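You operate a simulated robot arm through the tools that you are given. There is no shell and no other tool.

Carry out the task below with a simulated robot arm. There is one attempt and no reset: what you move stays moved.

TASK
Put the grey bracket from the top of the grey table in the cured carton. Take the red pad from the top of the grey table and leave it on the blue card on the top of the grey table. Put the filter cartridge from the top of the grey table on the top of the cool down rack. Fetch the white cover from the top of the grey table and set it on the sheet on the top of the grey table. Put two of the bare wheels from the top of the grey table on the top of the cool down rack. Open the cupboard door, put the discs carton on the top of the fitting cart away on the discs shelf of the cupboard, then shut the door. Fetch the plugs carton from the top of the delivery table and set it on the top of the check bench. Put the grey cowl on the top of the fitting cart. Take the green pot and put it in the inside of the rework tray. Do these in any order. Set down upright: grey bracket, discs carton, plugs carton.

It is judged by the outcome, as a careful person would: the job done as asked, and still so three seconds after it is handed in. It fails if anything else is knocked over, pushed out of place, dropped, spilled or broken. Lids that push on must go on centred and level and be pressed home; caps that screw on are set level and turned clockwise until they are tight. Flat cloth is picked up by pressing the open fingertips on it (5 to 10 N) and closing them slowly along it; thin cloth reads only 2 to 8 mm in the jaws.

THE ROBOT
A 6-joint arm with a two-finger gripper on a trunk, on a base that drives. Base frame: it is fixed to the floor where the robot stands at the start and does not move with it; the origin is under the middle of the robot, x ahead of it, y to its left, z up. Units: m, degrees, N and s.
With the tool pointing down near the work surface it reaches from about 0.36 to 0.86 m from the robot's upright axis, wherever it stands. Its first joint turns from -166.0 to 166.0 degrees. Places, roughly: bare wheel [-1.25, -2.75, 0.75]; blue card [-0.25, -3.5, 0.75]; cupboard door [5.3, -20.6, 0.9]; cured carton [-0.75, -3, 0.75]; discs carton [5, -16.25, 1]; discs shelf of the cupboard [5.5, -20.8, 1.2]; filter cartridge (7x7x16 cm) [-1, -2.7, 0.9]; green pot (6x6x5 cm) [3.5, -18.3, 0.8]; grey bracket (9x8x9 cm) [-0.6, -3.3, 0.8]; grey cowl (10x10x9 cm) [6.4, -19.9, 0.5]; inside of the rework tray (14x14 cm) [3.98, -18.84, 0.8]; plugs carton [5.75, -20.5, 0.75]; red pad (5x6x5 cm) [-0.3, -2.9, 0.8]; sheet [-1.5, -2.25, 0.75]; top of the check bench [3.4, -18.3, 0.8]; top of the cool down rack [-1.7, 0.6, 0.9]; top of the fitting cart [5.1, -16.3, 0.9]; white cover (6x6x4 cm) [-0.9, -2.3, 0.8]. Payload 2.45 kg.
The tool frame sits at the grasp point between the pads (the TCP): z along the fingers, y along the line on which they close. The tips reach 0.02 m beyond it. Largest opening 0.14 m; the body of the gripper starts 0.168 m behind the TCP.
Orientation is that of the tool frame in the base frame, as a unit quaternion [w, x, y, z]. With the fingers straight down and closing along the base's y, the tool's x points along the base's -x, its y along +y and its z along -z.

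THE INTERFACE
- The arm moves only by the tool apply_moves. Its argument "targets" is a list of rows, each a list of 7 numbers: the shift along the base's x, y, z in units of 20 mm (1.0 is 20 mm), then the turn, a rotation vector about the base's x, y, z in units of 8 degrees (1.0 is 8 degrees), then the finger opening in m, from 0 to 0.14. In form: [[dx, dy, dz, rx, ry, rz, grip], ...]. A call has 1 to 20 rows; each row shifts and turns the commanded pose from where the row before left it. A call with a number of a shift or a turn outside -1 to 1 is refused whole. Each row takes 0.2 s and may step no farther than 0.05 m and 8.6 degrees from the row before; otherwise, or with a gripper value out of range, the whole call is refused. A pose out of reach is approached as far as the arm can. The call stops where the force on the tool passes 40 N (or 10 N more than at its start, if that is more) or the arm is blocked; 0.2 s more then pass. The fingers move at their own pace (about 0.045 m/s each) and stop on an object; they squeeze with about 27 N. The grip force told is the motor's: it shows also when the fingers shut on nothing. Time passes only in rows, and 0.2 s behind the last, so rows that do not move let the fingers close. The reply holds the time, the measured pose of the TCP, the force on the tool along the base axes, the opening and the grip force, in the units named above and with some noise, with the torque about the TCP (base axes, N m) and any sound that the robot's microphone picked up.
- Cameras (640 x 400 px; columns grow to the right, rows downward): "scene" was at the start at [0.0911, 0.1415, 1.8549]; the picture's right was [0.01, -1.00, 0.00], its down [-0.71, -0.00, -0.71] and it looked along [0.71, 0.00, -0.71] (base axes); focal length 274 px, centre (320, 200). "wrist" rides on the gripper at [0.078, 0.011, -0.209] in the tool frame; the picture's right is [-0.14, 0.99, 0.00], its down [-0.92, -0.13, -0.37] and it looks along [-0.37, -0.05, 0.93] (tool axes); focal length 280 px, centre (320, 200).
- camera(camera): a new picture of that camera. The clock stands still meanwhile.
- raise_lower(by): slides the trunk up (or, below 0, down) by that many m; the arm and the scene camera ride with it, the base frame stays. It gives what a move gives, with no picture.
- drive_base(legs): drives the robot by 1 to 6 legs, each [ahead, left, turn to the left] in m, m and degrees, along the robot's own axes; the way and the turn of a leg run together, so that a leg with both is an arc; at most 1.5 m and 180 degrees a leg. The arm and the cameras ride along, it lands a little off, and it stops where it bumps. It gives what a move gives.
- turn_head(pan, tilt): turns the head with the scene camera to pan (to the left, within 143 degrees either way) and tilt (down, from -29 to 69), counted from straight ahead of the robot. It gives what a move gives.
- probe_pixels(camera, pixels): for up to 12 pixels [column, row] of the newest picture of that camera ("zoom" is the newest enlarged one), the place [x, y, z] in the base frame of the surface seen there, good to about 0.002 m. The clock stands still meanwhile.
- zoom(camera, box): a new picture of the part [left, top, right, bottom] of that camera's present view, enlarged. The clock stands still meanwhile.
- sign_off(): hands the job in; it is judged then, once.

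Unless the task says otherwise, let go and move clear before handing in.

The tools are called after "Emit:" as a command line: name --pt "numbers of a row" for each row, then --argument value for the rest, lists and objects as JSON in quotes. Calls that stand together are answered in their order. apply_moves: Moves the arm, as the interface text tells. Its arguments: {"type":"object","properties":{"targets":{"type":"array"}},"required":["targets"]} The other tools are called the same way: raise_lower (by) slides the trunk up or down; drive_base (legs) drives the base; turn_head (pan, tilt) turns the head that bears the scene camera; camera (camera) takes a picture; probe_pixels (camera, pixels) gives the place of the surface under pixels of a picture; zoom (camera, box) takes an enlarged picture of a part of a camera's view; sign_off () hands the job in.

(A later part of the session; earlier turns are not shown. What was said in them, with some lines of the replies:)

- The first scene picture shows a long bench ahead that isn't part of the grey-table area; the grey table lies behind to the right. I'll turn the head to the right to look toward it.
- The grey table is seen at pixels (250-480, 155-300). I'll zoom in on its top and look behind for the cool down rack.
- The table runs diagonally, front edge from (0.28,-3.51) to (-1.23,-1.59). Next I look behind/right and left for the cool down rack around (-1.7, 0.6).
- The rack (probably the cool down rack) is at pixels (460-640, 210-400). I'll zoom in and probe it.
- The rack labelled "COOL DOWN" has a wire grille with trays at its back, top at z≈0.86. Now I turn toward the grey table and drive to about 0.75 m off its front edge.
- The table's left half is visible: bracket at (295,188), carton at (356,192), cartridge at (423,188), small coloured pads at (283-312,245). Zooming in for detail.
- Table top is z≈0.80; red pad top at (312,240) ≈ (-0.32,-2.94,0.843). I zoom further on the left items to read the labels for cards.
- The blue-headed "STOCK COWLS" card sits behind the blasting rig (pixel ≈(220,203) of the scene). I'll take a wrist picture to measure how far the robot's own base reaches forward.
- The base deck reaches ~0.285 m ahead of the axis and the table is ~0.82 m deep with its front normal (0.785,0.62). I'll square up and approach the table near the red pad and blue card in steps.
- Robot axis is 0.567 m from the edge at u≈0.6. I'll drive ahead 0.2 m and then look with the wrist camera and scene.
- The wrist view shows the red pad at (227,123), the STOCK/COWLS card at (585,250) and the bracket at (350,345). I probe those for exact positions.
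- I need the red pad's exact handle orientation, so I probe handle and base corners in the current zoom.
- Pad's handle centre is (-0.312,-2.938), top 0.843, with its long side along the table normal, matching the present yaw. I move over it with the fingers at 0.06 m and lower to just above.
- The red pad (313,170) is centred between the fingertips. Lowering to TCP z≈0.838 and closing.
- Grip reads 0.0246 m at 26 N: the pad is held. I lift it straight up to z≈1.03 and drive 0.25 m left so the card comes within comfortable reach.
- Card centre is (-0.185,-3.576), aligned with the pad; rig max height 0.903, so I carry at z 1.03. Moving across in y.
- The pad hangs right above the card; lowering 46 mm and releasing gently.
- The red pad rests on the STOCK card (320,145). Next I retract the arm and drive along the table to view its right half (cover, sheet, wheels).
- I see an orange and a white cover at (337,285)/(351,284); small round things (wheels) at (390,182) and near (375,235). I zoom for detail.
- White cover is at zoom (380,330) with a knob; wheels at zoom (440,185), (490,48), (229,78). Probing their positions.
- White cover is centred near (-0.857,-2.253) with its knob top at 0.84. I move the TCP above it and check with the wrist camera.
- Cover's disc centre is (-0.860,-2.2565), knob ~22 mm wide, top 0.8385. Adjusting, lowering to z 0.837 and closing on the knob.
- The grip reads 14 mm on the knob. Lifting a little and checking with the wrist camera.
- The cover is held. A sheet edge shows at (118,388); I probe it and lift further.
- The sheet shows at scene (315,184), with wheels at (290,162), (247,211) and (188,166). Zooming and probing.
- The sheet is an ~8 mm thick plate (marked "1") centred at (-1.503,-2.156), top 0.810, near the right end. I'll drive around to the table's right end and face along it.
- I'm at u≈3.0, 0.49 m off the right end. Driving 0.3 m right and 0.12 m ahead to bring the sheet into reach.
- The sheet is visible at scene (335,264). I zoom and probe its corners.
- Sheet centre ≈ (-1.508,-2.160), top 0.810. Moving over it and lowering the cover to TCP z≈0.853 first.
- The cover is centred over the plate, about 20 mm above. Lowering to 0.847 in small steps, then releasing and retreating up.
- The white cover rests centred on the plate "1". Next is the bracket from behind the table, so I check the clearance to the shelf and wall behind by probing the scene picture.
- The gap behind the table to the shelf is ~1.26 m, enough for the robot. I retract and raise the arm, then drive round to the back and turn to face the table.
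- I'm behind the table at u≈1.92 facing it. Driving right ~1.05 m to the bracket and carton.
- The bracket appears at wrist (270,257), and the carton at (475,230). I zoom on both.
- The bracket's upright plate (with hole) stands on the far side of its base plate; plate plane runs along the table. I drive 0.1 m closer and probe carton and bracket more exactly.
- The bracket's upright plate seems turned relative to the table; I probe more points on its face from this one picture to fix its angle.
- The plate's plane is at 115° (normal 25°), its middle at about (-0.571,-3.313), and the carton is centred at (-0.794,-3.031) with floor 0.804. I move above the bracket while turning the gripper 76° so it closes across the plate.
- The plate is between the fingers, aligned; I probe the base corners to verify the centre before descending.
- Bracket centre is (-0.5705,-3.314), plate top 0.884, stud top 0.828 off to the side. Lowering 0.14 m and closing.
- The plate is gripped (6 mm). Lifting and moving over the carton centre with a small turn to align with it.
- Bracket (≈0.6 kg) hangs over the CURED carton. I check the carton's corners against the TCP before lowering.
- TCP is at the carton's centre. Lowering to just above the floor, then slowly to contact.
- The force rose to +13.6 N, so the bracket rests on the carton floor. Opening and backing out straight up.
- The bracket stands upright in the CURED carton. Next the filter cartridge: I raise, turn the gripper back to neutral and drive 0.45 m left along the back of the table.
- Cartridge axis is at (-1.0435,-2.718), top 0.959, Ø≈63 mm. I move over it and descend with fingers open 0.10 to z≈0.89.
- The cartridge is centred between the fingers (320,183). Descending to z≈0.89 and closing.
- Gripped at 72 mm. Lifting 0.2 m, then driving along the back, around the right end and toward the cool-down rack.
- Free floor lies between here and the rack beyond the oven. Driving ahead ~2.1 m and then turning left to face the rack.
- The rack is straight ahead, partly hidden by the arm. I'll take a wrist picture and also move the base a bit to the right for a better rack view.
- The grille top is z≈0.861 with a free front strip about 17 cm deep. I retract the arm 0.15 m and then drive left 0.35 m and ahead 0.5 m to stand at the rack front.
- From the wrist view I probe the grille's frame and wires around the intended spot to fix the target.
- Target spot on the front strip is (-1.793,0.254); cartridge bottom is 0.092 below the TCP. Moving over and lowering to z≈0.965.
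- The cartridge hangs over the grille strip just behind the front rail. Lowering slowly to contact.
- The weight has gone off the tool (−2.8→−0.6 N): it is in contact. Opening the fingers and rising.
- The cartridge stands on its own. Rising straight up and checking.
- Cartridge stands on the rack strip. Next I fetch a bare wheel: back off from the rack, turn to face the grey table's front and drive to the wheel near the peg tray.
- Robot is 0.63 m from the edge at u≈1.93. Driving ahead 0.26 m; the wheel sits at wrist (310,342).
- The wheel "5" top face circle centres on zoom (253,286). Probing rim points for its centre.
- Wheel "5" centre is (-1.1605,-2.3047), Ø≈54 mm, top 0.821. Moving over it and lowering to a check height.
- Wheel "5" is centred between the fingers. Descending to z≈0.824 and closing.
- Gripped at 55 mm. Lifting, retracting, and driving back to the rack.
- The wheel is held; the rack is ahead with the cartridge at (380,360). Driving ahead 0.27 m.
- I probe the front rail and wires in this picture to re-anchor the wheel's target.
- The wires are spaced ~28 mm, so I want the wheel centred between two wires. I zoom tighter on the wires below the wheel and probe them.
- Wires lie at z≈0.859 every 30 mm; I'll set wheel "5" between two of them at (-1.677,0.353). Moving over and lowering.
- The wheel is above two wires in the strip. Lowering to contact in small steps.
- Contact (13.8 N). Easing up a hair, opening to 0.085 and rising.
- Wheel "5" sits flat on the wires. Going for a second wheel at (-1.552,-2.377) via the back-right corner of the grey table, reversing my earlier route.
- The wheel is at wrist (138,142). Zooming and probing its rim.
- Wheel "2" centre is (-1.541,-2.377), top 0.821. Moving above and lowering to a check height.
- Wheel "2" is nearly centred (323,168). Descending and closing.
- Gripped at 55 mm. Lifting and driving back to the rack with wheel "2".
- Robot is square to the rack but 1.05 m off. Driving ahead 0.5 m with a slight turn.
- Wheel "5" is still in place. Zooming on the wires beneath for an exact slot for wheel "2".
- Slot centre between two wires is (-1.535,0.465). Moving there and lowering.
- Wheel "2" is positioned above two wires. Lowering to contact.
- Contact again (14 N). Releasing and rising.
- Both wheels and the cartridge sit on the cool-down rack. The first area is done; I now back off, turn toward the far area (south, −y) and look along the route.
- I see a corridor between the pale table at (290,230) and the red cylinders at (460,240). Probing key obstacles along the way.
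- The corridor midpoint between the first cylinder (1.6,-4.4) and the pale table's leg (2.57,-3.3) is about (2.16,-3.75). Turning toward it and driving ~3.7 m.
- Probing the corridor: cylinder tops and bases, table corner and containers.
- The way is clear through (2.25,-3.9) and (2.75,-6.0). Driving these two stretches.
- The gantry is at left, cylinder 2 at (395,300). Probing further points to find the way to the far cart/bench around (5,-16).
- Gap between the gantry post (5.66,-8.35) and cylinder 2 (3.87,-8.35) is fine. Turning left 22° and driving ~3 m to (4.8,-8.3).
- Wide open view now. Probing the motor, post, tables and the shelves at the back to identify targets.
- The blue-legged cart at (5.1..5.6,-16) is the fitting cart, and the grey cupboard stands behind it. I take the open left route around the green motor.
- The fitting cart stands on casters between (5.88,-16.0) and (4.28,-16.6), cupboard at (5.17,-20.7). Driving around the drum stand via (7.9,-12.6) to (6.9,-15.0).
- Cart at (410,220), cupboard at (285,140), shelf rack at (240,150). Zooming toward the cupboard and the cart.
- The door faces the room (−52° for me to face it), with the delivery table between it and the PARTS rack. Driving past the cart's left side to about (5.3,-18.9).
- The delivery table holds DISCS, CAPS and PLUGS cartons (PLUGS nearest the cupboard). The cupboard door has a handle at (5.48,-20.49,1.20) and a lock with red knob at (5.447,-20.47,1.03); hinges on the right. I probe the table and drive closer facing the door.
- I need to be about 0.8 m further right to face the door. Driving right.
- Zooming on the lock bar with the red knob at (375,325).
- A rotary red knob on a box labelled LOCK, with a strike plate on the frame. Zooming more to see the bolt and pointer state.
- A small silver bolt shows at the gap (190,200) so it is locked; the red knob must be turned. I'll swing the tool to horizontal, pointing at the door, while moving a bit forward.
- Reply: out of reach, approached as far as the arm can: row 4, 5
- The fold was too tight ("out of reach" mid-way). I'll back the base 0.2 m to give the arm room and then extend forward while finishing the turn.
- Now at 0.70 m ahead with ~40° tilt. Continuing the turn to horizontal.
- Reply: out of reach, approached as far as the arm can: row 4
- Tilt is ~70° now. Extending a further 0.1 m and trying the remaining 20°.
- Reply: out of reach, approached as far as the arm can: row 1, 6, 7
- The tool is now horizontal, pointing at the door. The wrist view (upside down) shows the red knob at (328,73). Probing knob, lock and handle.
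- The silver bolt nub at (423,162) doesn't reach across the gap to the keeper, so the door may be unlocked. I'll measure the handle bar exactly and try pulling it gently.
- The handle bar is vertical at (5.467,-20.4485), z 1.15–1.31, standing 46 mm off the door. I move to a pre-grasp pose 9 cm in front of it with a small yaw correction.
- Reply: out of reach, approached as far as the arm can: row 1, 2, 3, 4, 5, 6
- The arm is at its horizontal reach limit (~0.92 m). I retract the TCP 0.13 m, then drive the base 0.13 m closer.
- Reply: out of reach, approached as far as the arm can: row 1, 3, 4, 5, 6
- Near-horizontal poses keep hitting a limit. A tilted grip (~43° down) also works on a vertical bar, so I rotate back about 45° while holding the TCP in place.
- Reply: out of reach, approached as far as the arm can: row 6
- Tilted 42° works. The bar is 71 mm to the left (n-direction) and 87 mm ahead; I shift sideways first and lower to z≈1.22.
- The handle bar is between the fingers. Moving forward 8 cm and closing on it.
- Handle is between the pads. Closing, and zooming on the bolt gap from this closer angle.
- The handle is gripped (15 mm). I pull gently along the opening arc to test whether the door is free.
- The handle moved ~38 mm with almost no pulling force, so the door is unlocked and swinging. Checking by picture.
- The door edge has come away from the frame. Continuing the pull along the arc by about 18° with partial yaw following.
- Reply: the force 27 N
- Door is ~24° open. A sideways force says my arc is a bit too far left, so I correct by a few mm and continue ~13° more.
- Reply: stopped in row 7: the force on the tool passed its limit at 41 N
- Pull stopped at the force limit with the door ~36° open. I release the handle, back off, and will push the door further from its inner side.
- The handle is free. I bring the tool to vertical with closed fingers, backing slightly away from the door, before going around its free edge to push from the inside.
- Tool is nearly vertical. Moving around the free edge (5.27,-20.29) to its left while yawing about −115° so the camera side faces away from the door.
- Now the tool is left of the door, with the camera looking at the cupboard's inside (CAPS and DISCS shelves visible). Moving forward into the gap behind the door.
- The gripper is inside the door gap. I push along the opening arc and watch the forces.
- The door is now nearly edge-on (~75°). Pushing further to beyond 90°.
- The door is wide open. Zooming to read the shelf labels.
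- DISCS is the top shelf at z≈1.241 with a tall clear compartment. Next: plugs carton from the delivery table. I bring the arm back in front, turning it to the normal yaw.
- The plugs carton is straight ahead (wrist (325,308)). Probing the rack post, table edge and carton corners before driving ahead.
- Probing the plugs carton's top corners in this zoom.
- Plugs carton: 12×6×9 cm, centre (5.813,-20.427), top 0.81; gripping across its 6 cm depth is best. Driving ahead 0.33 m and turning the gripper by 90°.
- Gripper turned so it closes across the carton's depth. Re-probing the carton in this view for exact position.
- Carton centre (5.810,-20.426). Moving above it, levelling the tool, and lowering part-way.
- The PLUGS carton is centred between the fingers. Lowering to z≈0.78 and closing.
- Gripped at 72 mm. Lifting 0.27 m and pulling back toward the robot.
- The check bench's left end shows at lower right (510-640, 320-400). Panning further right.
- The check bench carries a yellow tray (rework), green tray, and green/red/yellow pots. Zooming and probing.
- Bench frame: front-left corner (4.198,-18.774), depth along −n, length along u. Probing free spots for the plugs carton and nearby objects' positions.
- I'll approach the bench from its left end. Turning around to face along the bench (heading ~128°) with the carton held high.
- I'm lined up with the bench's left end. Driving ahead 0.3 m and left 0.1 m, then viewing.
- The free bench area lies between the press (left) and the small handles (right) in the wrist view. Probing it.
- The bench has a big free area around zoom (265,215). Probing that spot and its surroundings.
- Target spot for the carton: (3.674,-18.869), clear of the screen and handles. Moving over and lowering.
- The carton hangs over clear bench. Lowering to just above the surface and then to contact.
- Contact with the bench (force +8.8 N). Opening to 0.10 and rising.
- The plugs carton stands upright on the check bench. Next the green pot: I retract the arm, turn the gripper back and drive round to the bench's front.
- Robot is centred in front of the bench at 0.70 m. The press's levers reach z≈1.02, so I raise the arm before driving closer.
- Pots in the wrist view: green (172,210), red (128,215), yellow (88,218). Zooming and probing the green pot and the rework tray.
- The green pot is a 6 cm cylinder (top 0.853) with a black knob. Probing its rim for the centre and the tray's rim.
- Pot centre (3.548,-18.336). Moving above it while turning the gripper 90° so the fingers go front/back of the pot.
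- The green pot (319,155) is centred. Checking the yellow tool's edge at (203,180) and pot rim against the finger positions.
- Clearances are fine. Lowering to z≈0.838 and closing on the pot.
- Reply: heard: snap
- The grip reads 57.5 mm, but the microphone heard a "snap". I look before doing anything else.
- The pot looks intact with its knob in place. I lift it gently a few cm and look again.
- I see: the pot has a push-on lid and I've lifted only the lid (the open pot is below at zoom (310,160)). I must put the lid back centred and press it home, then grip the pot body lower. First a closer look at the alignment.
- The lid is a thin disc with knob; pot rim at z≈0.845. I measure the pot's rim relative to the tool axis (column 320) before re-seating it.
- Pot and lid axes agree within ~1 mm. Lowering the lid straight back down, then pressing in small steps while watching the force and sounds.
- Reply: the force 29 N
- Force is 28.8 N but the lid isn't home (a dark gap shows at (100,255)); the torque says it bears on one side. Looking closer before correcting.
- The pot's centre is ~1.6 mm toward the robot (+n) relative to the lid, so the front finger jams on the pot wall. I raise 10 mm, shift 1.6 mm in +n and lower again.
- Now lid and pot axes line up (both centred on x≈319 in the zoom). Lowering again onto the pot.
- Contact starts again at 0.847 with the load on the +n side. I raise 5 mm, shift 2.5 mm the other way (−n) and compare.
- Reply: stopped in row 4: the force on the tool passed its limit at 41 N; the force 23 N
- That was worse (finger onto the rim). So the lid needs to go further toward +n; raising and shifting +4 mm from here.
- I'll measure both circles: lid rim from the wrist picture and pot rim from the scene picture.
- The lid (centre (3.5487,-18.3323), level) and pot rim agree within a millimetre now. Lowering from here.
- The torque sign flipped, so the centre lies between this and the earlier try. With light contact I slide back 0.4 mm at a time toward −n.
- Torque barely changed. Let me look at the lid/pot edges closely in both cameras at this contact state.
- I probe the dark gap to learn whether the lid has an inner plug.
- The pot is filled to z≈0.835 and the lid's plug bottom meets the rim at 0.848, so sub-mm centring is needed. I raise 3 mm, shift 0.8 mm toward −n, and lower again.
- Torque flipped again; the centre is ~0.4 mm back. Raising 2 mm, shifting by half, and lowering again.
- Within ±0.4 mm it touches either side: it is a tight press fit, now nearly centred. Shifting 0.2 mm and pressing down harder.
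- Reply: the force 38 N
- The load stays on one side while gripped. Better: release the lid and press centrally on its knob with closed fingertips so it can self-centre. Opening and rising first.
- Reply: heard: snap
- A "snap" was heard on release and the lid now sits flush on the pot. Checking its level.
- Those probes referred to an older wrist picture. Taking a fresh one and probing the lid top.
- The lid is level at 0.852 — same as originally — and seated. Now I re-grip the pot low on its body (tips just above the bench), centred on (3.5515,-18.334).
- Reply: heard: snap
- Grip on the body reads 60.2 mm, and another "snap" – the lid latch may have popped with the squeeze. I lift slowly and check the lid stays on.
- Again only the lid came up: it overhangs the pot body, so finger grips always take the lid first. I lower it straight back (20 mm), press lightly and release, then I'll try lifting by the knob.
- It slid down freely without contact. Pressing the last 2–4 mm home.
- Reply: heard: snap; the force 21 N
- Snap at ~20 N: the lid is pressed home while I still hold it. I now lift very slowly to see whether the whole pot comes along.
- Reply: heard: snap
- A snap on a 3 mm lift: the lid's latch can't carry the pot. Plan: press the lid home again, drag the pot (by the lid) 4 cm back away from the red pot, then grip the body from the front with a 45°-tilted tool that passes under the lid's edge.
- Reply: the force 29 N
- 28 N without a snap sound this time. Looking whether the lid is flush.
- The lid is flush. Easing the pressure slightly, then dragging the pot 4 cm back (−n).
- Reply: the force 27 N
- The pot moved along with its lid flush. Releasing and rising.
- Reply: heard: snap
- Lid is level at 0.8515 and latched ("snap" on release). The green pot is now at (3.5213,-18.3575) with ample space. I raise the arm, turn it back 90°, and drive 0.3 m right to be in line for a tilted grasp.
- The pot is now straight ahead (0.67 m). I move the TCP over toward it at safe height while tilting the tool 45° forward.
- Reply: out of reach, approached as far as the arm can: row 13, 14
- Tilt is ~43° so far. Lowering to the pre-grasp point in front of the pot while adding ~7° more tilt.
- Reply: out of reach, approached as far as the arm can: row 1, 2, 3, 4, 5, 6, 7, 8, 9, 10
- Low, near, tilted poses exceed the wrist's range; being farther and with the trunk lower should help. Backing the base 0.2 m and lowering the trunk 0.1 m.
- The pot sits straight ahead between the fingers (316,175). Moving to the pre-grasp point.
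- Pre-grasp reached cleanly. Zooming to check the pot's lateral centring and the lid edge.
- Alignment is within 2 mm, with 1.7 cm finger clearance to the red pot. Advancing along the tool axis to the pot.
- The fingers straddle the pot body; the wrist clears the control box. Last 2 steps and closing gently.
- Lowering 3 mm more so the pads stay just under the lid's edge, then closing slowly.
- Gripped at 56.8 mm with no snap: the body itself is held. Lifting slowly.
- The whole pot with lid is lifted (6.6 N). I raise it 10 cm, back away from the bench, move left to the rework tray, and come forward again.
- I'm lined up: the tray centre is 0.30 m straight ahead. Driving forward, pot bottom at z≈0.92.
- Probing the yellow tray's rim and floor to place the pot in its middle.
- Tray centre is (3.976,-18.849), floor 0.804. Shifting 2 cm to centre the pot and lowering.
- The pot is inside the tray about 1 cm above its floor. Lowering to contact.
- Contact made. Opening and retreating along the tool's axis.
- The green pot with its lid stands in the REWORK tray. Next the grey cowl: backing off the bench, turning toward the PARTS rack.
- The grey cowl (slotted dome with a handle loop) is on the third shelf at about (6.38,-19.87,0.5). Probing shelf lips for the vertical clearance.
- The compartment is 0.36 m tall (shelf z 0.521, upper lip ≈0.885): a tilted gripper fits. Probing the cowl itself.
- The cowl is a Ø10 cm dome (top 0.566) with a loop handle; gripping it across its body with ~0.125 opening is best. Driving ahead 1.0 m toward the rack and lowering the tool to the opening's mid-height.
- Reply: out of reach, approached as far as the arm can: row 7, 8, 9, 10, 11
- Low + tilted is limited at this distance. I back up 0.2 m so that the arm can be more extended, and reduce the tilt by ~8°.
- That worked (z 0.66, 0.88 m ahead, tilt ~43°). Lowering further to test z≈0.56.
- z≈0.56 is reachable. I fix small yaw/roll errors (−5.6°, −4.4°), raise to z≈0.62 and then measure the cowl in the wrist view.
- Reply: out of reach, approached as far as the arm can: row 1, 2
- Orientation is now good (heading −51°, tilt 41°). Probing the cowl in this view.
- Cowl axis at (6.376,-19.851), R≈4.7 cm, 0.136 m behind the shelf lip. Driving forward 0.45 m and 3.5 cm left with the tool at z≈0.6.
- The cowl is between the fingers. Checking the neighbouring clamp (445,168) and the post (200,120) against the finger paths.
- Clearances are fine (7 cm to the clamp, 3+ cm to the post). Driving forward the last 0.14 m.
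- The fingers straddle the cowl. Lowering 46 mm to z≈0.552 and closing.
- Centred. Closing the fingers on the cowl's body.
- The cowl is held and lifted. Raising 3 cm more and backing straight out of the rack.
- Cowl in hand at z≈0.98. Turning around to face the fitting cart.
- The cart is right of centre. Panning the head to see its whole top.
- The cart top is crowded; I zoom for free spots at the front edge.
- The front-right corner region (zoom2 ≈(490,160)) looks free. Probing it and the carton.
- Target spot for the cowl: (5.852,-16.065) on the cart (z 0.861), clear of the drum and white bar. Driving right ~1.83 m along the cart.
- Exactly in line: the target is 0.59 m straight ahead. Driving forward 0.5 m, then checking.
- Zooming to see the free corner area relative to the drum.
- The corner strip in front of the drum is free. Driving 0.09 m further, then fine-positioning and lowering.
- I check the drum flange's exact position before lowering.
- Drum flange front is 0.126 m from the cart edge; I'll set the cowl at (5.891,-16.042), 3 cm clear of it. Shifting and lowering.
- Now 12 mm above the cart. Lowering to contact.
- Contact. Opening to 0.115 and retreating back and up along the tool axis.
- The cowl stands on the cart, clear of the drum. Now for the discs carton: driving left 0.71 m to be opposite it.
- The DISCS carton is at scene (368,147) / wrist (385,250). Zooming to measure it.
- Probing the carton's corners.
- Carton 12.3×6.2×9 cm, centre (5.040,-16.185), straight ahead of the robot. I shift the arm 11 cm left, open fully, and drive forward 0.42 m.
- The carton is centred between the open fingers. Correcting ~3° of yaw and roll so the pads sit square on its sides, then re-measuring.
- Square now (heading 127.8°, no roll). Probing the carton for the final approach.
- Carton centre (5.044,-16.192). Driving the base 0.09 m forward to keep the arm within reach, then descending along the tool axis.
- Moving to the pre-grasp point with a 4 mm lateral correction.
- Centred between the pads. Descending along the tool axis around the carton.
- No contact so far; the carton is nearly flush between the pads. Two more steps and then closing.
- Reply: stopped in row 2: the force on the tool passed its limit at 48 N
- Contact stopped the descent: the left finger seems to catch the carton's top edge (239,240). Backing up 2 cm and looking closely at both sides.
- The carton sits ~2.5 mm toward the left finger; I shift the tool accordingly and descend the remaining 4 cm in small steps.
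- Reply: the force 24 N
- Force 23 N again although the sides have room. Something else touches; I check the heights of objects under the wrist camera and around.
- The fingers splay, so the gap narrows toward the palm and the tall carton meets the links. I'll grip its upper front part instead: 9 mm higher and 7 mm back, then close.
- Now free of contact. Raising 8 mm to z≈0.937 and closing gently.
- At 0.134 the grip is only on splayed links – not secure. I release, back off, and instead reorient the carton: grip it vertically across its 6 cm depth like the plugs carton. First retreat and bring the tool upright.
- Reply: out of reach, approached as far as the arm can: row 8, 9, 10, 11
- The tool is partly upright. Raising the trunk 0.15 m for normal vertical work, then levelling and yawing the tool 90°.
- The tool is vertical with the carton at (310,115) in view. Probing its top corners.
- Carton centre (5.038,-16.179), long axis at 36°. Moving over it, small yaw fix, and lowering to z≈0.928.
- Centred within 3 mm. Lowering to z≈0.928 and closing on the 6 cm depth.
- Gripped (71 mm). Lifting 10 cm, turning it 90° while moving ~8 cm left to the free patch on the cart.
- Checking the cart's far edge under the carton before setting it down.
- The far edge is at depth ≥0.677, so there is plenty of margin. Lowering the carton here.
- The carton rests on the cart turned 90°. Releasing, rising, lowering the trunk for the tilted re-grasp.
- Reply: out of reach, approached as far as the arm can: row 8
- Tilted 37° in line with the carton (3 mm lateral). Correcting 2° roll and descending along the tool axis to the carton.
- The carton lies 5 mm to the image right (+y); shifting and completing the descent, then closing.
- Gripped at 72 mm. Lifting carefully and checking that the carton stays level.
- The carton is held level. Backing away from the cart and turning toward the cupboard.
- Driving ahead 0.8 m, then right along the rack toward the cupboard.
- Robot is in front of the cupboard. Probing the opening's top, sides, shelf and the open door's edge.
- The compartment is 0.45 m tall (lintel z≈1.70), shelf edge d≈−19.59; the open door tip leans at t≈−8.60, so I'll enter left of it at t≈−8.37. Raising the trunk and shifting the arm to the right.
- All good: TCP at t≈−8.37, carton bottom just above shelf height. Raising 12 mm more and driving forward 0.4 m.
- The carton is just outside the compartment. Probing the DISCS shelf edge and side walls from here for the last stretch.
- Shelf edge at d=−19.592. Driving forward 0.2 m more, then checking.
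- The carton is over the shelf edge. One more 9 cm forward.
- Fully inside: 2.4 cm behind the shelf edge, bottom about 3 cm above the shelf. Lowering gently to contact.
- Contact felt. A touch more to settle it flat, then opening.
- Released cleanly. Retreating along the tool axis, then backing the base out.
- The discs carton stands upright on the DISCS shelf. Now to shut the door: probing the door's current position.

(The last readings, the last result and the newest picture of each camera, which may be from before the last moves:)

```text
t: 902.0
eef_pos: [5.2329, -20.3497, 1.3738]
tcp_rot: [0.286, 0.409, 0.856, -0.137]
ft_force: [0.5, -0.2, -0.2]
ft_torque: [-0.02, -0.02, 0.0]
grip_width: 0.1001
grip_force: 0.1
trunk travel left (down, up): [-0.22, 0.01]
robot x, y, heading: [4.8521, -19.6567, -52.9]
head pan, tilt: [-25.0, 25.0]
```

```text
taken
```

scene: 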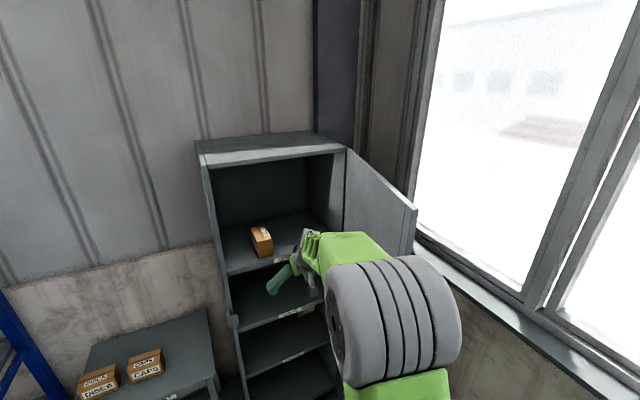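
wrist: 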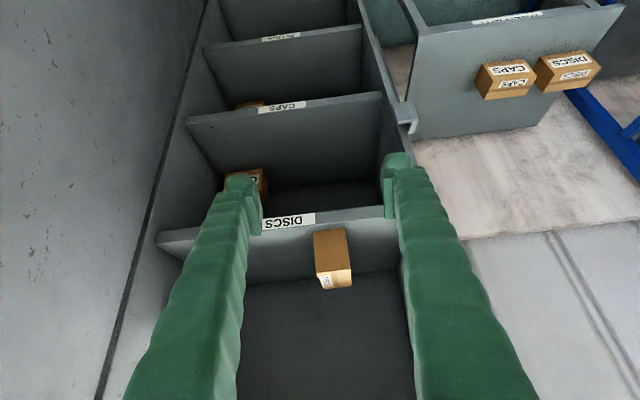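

The door stands 76° open. I close the fingers, back out past its tip, move right and come forward on its outer side to push it shut.

Emit:
apply_moves --pt "0 0 0.3 0 0 0 0.05" --pt "0 0 0.3 0 0 0 0.0" --pt "0 0 0.2 0 0 0 0.0" --pt "0 0 0 0 0 0 0.0" --pt "0 0 0 0 0 0 0.0"

Emit:
drive_base --legs '[[-0.43, 0, 0], [0, -0.35, 0]]'

Emit:
camera --camera "wrist"

Emit:
turn_head --pan 0 --tilt 25

Emit:
camera --camera "scene"

```text
t: 903.2
eef_pos: [5.233, -20.3492, 1.3899]
tcp_rot: [0.285, 0.409, 0.856, -0.136]
ft_force: [0.8, 0.5, 0.2]
ft_torque: [0.0, -0.02, 0.0]
grip_width: 0.0003
grip_force: 4.9
trunk travel left (down, up): [-0.22, 0.01]
robot x, y, heading: [4.8505, -19.6565, -53.1]
head pan, tilt: [-25.0, 25.0]
```

```text
t: 909.1
eef_pos: [4.6841, -20.2208, 1.3897]
tcp_rot: [0.285, 0.415, 0.853, -0.139]
ft_force: [-0.1, -0.2, -0.3]
ft_torque: [0.01, 0.0, 0.0]
grip_width: 0.0
grip_force: 26.7
trunk travel left (down, up): [-0.22, 0.01]
robot x, y, heading: [4.3069, -19.5258, -53.6]
head pan, tilt: [-25.0, 25.0]
```

```text
taken
```

wrist: 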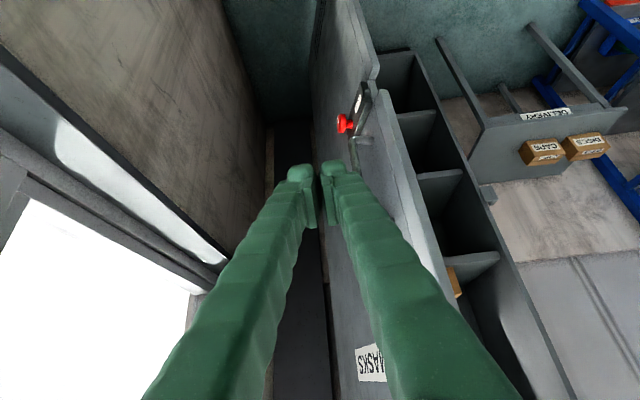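

```text
t: 910.0
eef_pos: [4.6854, -20.2202, 1.3894]
tcp_rot: [0.285, 0.414, 0.853, -0.139]
ft_force: [-0.2, 0.4, -0.7]
ft_torque: [0.01, -0.01, -0.02]
grip_width: 0.0001
grip_force: 26.7
trunk travel left (down, up): [-0.22, 0.01]
robot x, y, heading: [4.3081, -19.5254, -53.5]
head pan, tilt: [0.0, 25.0]
```

```text
taken
```

scene: 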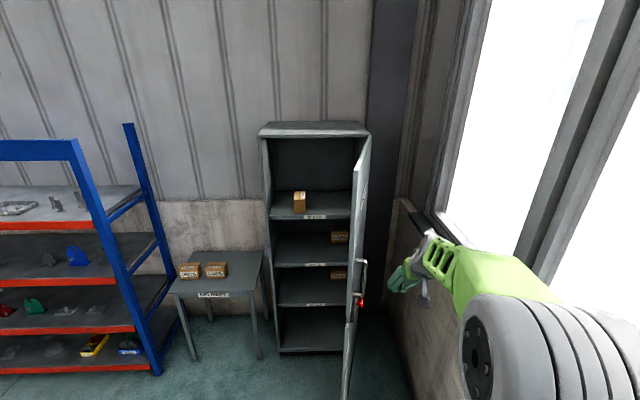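

The closed fingers are on the door's outer side. Driving 0.23 m forward alongside it.

Emit:
drive_base --legs '[[0.22, 0, 1.2]]'

Emit:
camera --camera "wrist"

```text
t: 911.7
eef_pos: [4.8277, -20.3887, 1.3885]
tcp_rot: [0.285, 0.408, 0.857, -0.136]
ft_force: [-0.3, 0.2, -1.0]
ft_torque: [0.02, 0.0, 0.0]
grip_width: 0.0
grip_force: 26.4
trunk travel left (down, up): [-0.22, 0.01]
robot x, y, heading: [4.4395, -19.6932, -52.4]
head pan, tilt: [0.0, 25.0]
```

```text
taken
```

wrist: 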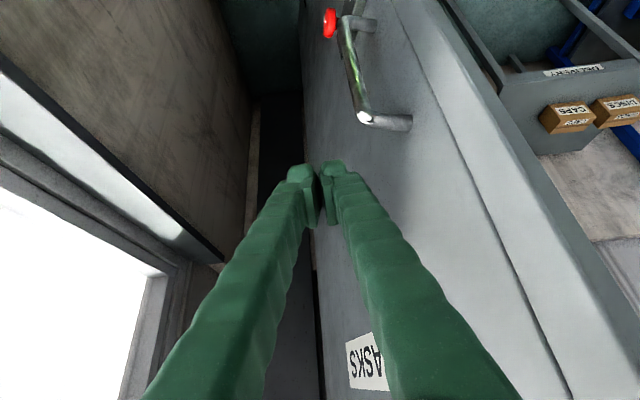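

Pushing the door along its closing arc with the arm.

Emit:
apply_moves --pt "0.822 0.569 0 0 0 0 0.0" --pt "0.846 0.533 0 0 0 0 0.0" --pt "0.868 0.497 0 0 0 0 0.0" --pt "0.888 0.46 0 0 0 0 0.0" --pt "0.907 0.421 0 0 0 0 0.0" --pt "0.924 0.383 0 0 0 0 0.0" --pt "0.94 0.342 0 0 0 0 0.0" --pt "0.953 0.302 0 0 0 0 0.0" --pt "0.965 0.262 0 0 0 0 0.0" --pt "0.9755 0.22 0 0 0 0 0.0"

Emit:
camera --camera "scene"

Emit:
camera --camera "wrist"

```text
t: 913.9
eef_pos: [5.012, -20.3074, 1.389]
tcp_rot: [0.285, 0.406, 0.858, -0.136]
ft_force: [0.5, -0.3, -0.1]
ft_torque: [-0.02, 0.03, -0.01]
grip_width: 0.0
grip_force: 27.4
trunk travel left (down, up): [-0.22, 0.01]
robot x, y, heading: [4.44, -19.7022, -52.7]
head pan, tilt: [0.0, 25.0]
```

```text
taken
```

scene: 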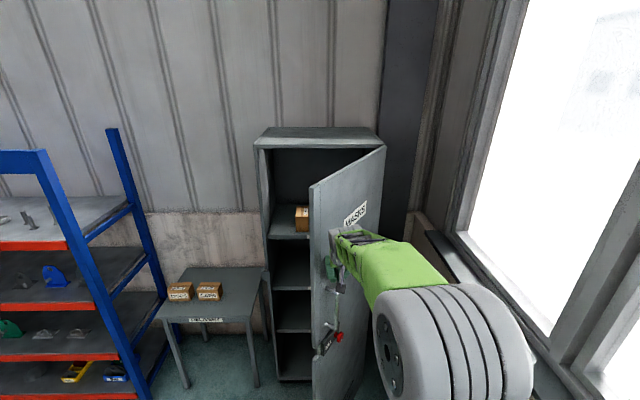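

```text
taken
```

wrist: 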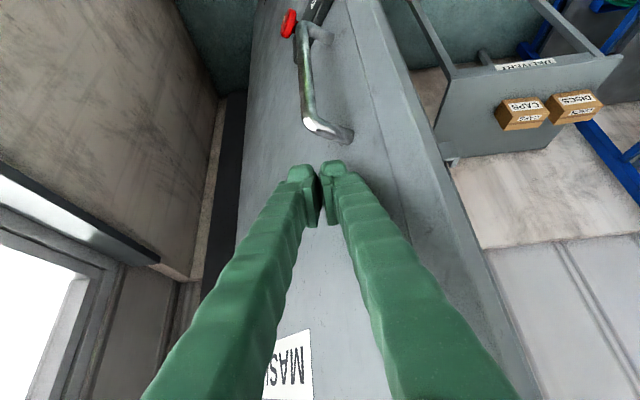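

The door is swinging shut nicely. Continuing by driving the base diagonally forward-left with the arm held.

Emit:
drive_base --legs '[[0.115, 0.145, 0], [0.13, 0.08, 0]]'

Emit:
camera --camera "scene"

Emit:
camera --camera "wrist"

```text
t: 916.8
eef_pos: [5.34, -20.3708, 1.3886]
tcp_rot: [0.285, 0.408, 0.857, -0.137]
ft_force: [0.5, -0.9, 0.0]
ft_torque: [-0.01, 0.03, -0.02]
grip_width: 0.0004
grip_force: 27.3
trunk travel left (down, up): [-0.22, 0.01]
robot x, y, heading: [4.7685, -19.7571, -52.3]
head pan, tilt: [0.0, 25.0]
```

```text
taken
```

scene: 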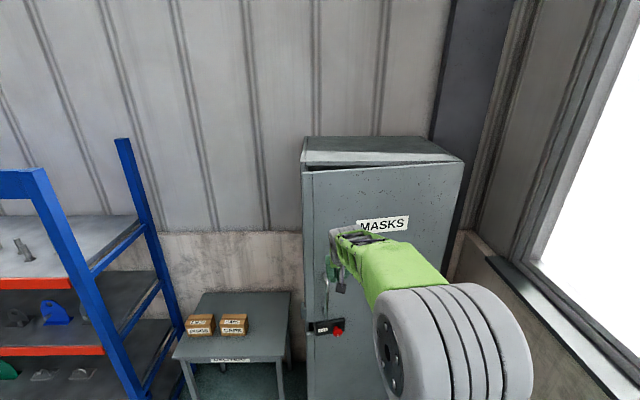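

```text
taken
```

wrist: 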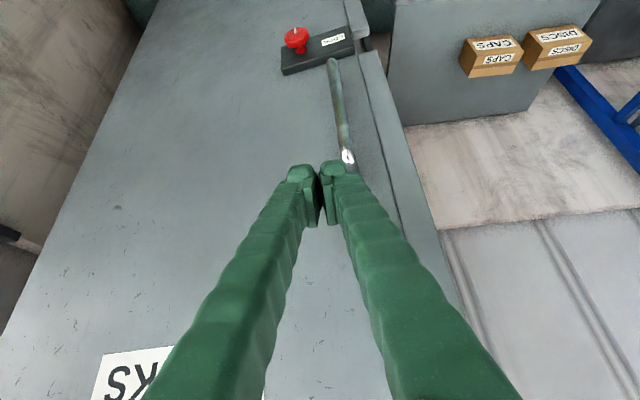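

The door is nearly closed. Driving forward 8 cm and then pressing with the arm.

Emit:
drive_base --legs '[[0.08, 0.0, 0]]'

Emit:
apply_moves --pt "0.31 -0.39 0 0 0 0 0.0" --pt "0.31 -0.39 0 0 0 0 0.0" --pt "0.31 -0.39 0 0 0 0 0.0" --pt "0.31 -0.39 0 0 0 0 0.0"

Emit:
camera --camera "scene"

Emit:
zoom --camera "scene" --box '[280, 120, 460, 360]'

```text
t: 917.8
eef_pos: [5.3877, -20.4339, 1.3886]
tcp_rot: [0.286, 0.406, 0.857, -0.135]
ft_force: [0.9, 0.7, -0.3]
ft_torque: [0.05, -0.01, -0.02]
grip_width: 0.0
grip_force: 26.8
trunk travel left (down, up): [-0.22, 0.01]
robot x, y, heading: [4.8174, -19.8239, -52.6]
head pan, tilt: [0.0, 25.0]
```

```text
t: 918.8
eef_pos: [5.4121, -20.4645, 1.3881]
tcp_rot: [0.285, 0.408, 0.857, -0.136]
ft_force: [0.7, 1.2, -0.3]
ft_torque: [-0.01, -0.01, -0.03]
grip_width: 0.0001
grip_force: 26.8
trunk travel left (down, up): [-0.22, 0.01]
robot x, y, heading: [4.819, -19.8262, -52.5]
head pan, tilt: [0.0, 25.0]
```

```text
taken
```

scene: 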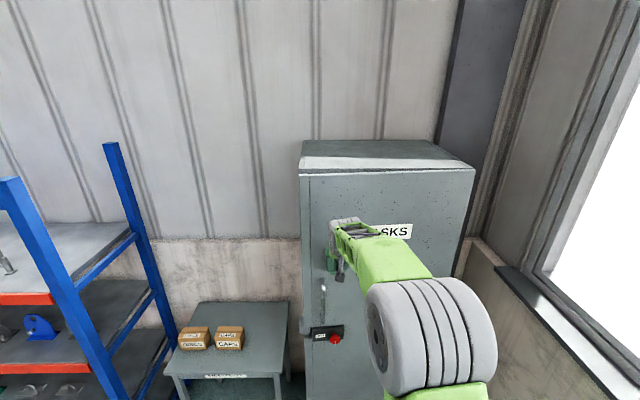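

```text
1.67 times, centred on (370, 240) of scene
```

zoom: 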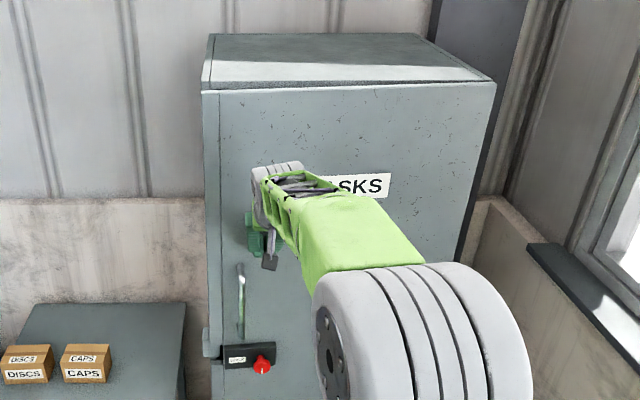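

The door looks shut or nearly so. Pressing on slowly until resistance is felt.

Emit:
apply_moves --pt "0.2 -0.25 0 0 0 0 0.0" --pt "0.2 -0.25 0 0 0 0 0.0" --pt "0.15 -0.2 0 0 0 0 0.0"

```text
t: 919.6
eef_pos: [5.4211, -20.4795, 1.3893]
tcp_rot: [0.285, 0.408, 0.857, -0.136]
ft_force: [0.0, -0.4, -0.3]
ft_torque: [0.0, -0.01, 0.02]
grip_width: 0.0001
grip_force: 27.1
trunk travel left (down, up): [-0.22, 0.01]
robot x, y, heading: [4.8179, -19.8228, -52.4]
head pan, tilt: [0.0, 25.0]
```

Emit:
apply_moves --pt "0.2 -0.25 0 0 0 0 0.0" --pt "0.2 -0.25 0 0 0 0 0.0" --pt "0.2 -0.25 0 0 0 0 0.0"

Emit:
zoom --camera "scene" --box '[285, 200, 385, 380]'

```text
t: 920.4
eef_pos: [5.4335, -20.4923, 1.3886]
tcp_rot: [0.285, 0.407, 0.857, -0.135]
ft_force: [-3.5, 5.8, 0.9]
ft_torque: [-0.02, 0.03, 0.03]
grip_width: 0.006
grip_force: 29.6
trunk travel left (down, up): [-0.22, 0.01]
robot x, y, heading: [4.8183, -19.8259, -52.9]
head pan, tilt: [0.0, 25.0]
```

```text
2.22 times, centred on (335, 290) of scene
```

zoom: 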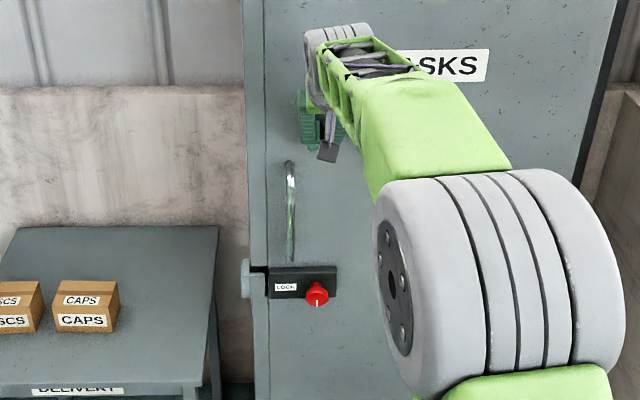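

Resistance of ~7 N now. Pressing a little more to make sure it's fully shut.

Emit:
apply_moves --pt "0.12 -0.15 0 0 0 0 0.0" --pt "0.12 -0.15 0 0 0 0 0.0"

Emit:
zoom --camera "scene" --box '[300, 310, 350, 350]'

```text
t: 921.0
eef_pos: [5.438, -20.4988, 1.3896]
tcp_rot: [0.286, 0.408, 0.856, -0.136]
ft_force: [-6.3, 8.4, 2.3]
ft_torque: [-0.04, -0.05, -0.03]
grip_width: 0.0061
grip_force: 29.6
trunk travel left (down, up): [-0.22, 0.01]
robot x, y, heading: [4.8184, -19.8241, -52.6]
head pan, tilt: [0.0, 25.0]
```

```text
10.00 times, centred on (325, 330) of scene
```

zoom: 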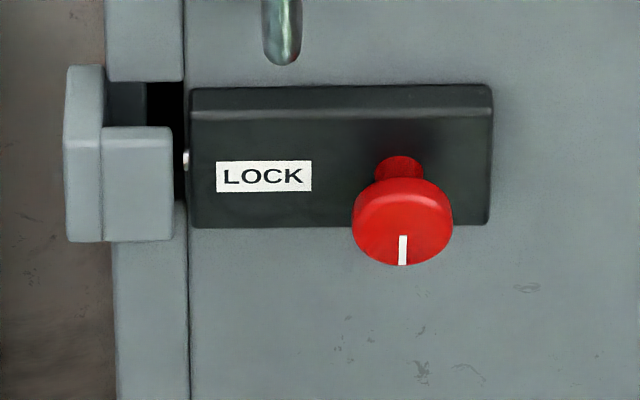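

The lock and keeper line up as at the start. One more gentle press to confirm a hard stop.

Emit:
apply_moves --pt "0.15 -0.19 0 0 0 0 0.0" --pt "0.15 -0.19 0 0 0 0 0.0"

Emit:
probe_pixels --camera "scene" --pixels '[[306, 260], [315, 260], [330, 350], [440, 260], [455, 190], [318, 190]]'

```text
t: 921.6
eef_pos: [5.4374, -20.4972, 1.3879]
tcp_rot: [0.282, 0.408, 0.858, -0.134]
ft_force: [-16.1, 19.2, 10.8]
ft_torque: [-0.25, -0.07, -0.15]
grip_width: 0.0062
grip_force: 29.5
trunk travel left (down, up): [-0.22, 0.01]
robot x, y, heading: [4.8156, -19.8237, -52.9]
head pan, tilt: [0.0, 25.0]
stopped in row 2: the force on the tool passed its limit at 44 N (the readings are from after the stop); the commanded pose is now the measured one
```

```text
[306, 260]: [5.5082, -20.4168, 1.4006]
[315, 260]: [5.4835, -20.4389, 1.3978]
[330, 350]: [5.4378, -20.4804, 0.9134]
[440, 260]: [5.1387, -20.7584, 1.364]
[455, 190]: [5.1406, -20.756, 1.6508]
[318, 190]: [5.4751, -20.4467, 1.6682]
```

A firm stop (44 N). The door plane looks slightly turned in my frame, so I compare it with the cabinet body's own front edge.

Emit:
apply_moves --pt "-0.3 0.39 0.2 0 0 0 0.0" --pt "-0.6 0.78 0.2 0 0 0 0.0" --pt "-0.6 0.78 0.2 0 0 0 0.0" --pt "-0.6 0.78 0 0 0 0 0.0" --pt "-0.6 0.78 0 0 0 0 0.0"

Emit:
drive_base --legs '[[-0.4, 0, 0]]'

Emit:
camera --camera "scene"

Emit:
zoom --camera "scene" --box '[260, 120, 480, 380]'

```text
t: 922.8
eef_pos: [5.386, -20.4312, 1.3979]
tcp_rot: [0.281, 0.407, 0.859, -0.134]
ft_force: [-0.7, 0.3, -0.9]
ft_torque: [-0.02, -0.01, -0.01]
grip_width: 0.0002
grip_force: 29.6
trunk travel left (down, up): [-0.22, 0.01]
robot x, y, heading: [4.8163, -19.821, -52.7]
head pan, tilt: [0.0, 25.0]
```

```text
t: 925.3
eef_pos: [5.1387, -20.1113, 1.3974]
tcp_rot: [0.281, 0.409, 0.858, -0.134]
ft_force: [0.2, 0.2, 0.2]
ft_torque: [-0.03, -0.03, 0.0]
grip_width: 0.0
grip_force: 29.6
trunk travel left (down, up): [-0.22, 0.01]
robot x, y, heading: [4.5726, -19.5016, -52.9]
head pan, tilt: [0.0, 25.0]
```

```text
taken
```

scene: 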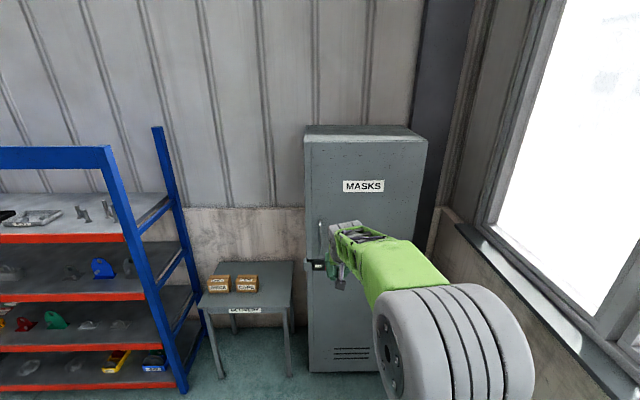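

```text
1.54 times, centred on (370, 250) of scene
```

zoom: 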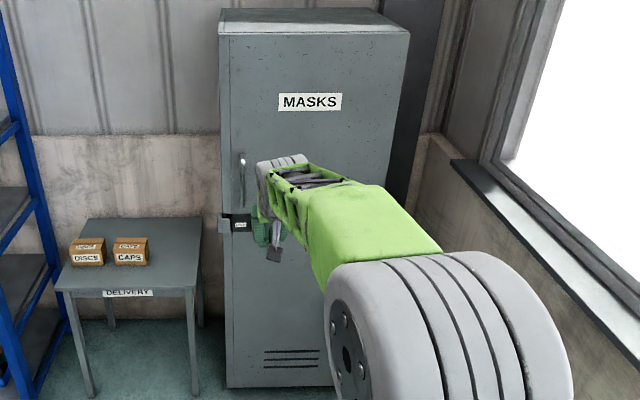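

Emit:
probe_pixels --camera "scene" --pixels '[[312, 160], [420, 160], [306, 160], [307, 138], [425, 141], [312, 300], [412, 220], [318, 145], [415, 147], [309, 200], [335, 160]]'

Emit:
zoom --camera "scene" --box '[295, 120, 435, 200]'

Emit:
zoom --camera "scene" --box '[298, 240, 338, 290]'

```text
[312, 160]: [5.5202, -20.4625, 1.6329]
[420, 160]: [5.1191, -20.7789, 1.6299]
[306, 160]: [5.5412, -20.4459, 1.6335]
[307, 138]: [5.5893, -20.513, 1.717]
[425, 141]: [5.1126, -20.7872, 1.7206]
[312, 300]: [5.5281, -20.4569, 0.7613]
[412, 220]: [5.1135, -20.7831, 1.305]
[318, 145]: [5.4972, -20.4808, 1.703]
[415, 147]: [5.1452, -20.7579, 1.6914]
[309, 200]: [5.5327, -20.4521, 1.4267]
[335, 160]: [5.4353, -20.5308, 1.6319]
```

```text
4.57 times, centred on (365, 160) of scene
```

zoom: 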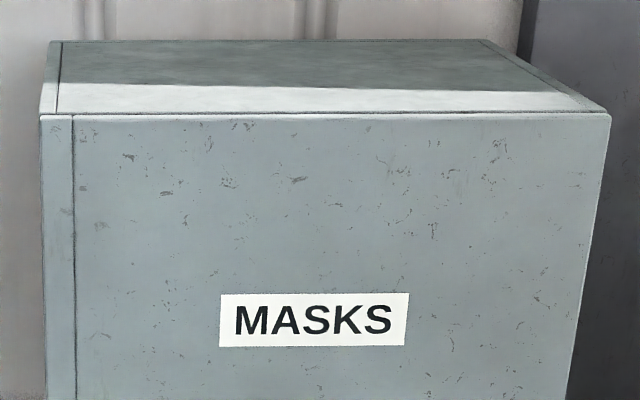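

```text
8.00 times, centred on (318, 265) of scene
```

zoom: 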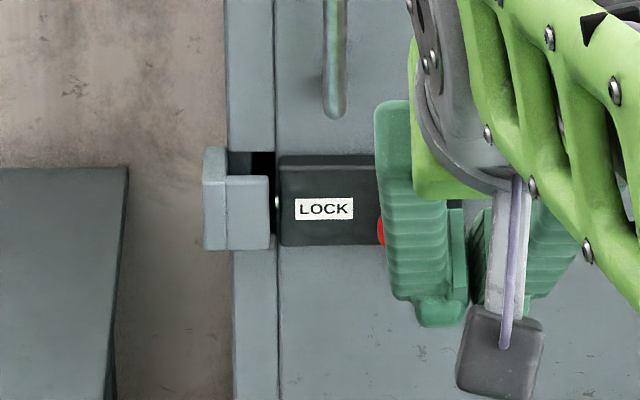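

The door face is flush with its frame (218.3°, same plane): shut. I now turn left to look back at the check bench and cart to verify the other placements.

Emit:
drive_base --legs '[[-0.15, 0.1, 0], [0, 0, 75]]'

Emit:
turn_head --pan 115 --tilt 45

Emit:
camera --camera "scene"

```text
t: 930.0
eef_pos: [5.305, -18.9397, 1.3969]
tcp_rot: [0.305, -0.192, 0.93, 0.063]
ft_force: [0.4, 1.0, 0.7]
ft_torque: [0.01, -0.01, 0.01]
grip_width: 0.0
grip_force: 29.2
trunk travel left (down, up): [-0.22, 0.01]
robot x, y, heading: [4.567, -19.3207, 21.6]
head pan, tilt: [0.0, 25.0]
```

```text
t: 932.0
eef_pos: [5.3047, -18.9387, 1.396]
tcp_rot: [0.305, -0.192, 0.931, 0.063]
ft_force: [-0.3, -0.8, -0.3]
ft_torque: [0.02, 0.01, 0.02]
grip_width: 0.0001
grip_force: 29.1
trunk travel left (down, up): [-0.22, 0.01]
robot x, y, heading: [4.5641, -19.3205, 21.6]
head pan, tilt: [115.0, 45.0]
```

```text
taken
```

scene: 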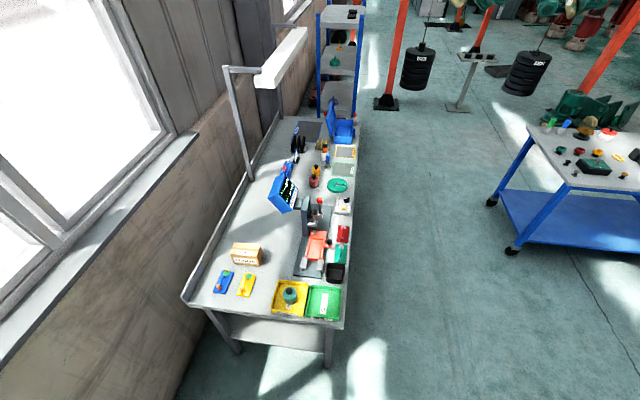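

Emit:
zoom --camera "scene" --box '[265, 270, 325, 325]'

Emit:
zoom --camera "scene" --box '[200, 120, 370, 330]'

Emit:
turn_head --pan 60 --tilt 30

Emit:
camera --camera "scene"

```text
7.27 times, centred on (295, 298) of scene
```

zoom: 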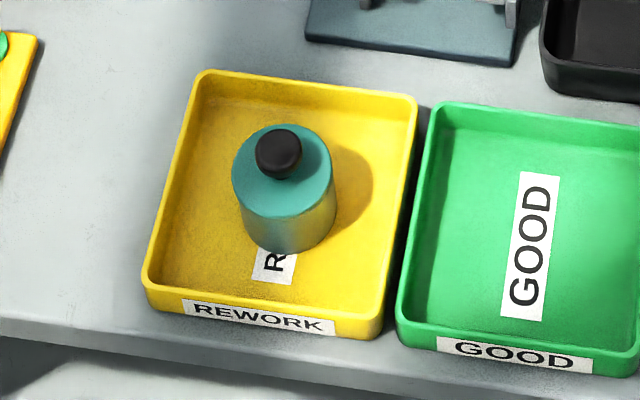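

```text
1.90 times, centred on (285, 225) of scene
```

zoom: 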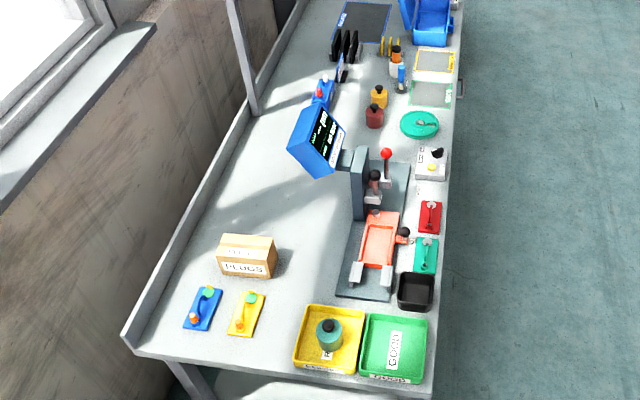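

```text
t: 933.2
eef_pos: [5.3042, -18.9385, 1.3961]
tcp_rot: [0.305, -0.192, 0.93, 0.063]
ft_force: [0.8, -1.0, 0.3]
ft_torque: [0.0, -0.04, -0.01]
grip_width: 0.0
grip_force: 29.2
trunk travel left (down, up): [-0.22, 0.01]
robot x, y, heading: [4.569, -19.3226, 21.5]
head pan, tilt: [60.0, 30.0]
```

```text
taken
```

scene: 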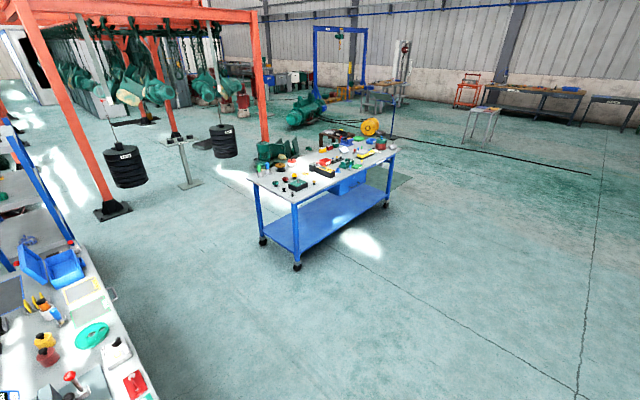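

The pot with its lid sits in the REWORK tray and the plugs carton stands on the bench. Zooming on the cart to check the cowl.

Emit:
zoom --camera "scene" --box '[240, 125, 410, 215]'

Emit:
turn_head --pan -70 --tilt 25

Emit:
camera --camera "scene"

```text
3.76 times, centred on (325, 170) of scene
```

zoom: 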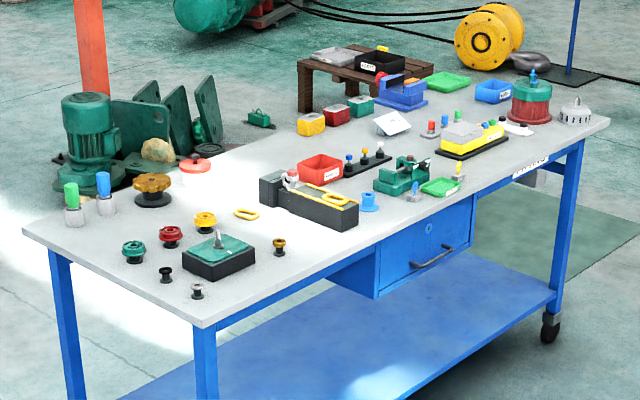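

```text
t: 935.3
eef_pos: [5.3048, -18.9388, 1.3964]
tcp_rot: [0.305, -0.192, 0.931, 0.063]
ft_force: [0.3, 0.0, 0.0]
ft_torque: [-0.01, 0.01, -0.02]
grip_width: 0.0001
grip_force: 29.4
trunk travel left (down, up): [-0.22, 0.01]
robot x, y, heading: [4.5651, -19.3189, 21.0]
head pan, tilt: [-70.0, 25.0]
```

```text
taken
```

scene: 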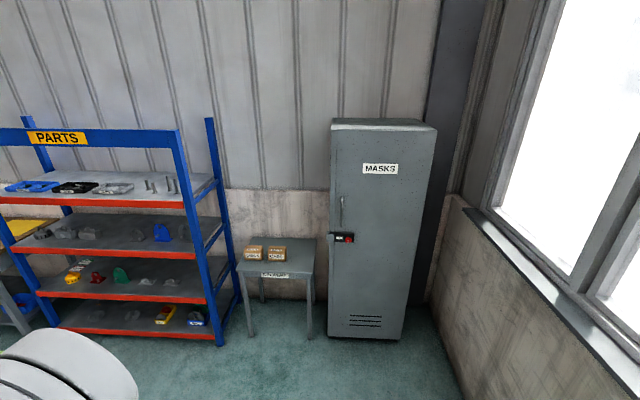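

Everything is in place: cowl on the cart, door shut with the discs carton inside, plugs carton on the check bench, pot in the rework tray, and the grey-table items done earlier. The gripper is empty and clear, so I hand in.

Emit:
sign_off

```text
The job is handed in.
```

I carried out all nine parts of the task and handed the job in. The result of the judging has not come back to me. I last saw the grey-table and cool-down-rack items when I set them down. The rest I looked at again just before handing in, except the discs carton, which is behind the shut door.

| Item | Where it is now | Notes |
|---|---|---|
| Grey bracket | Cured carton | Upright |
| Red pad | Blue card (the one marked "STOCK COWLS") | |
| Filter cartridge | Top of the cool down rack | Standing upright |
| White cover | Sheet on the grey table (the plate marked "1") | Centred |
| Two bare wheels ("5" and "2") | Top of the cool down rack | Each flat across two wires |
| Discs carton | Discs shelf of the cupboard | Upright, turned 90°, so its label faces sideways |
| Cupboard door | Shut | Flush with its frame; it was not locked at the start and I did not lock it |
| Plugs carton | Top of the check bench | Upright |
| Grey cowl | Top of the fitting cart | About 3 cm clear of the red drum |
| Green pot | Inside of the rework tray | Lid on; see below |

**Green pot:** its push-on lid came off a few times while I worked out how to grip it. I pressed it back on and heard it snap. It measured level and at its original height, and it made no further sound when I moved the pot by its body.

**Discs carton:** I gripped it twice on the cart and set it down there once to turn it, because the first grip was not secure. It did not tip or drop.
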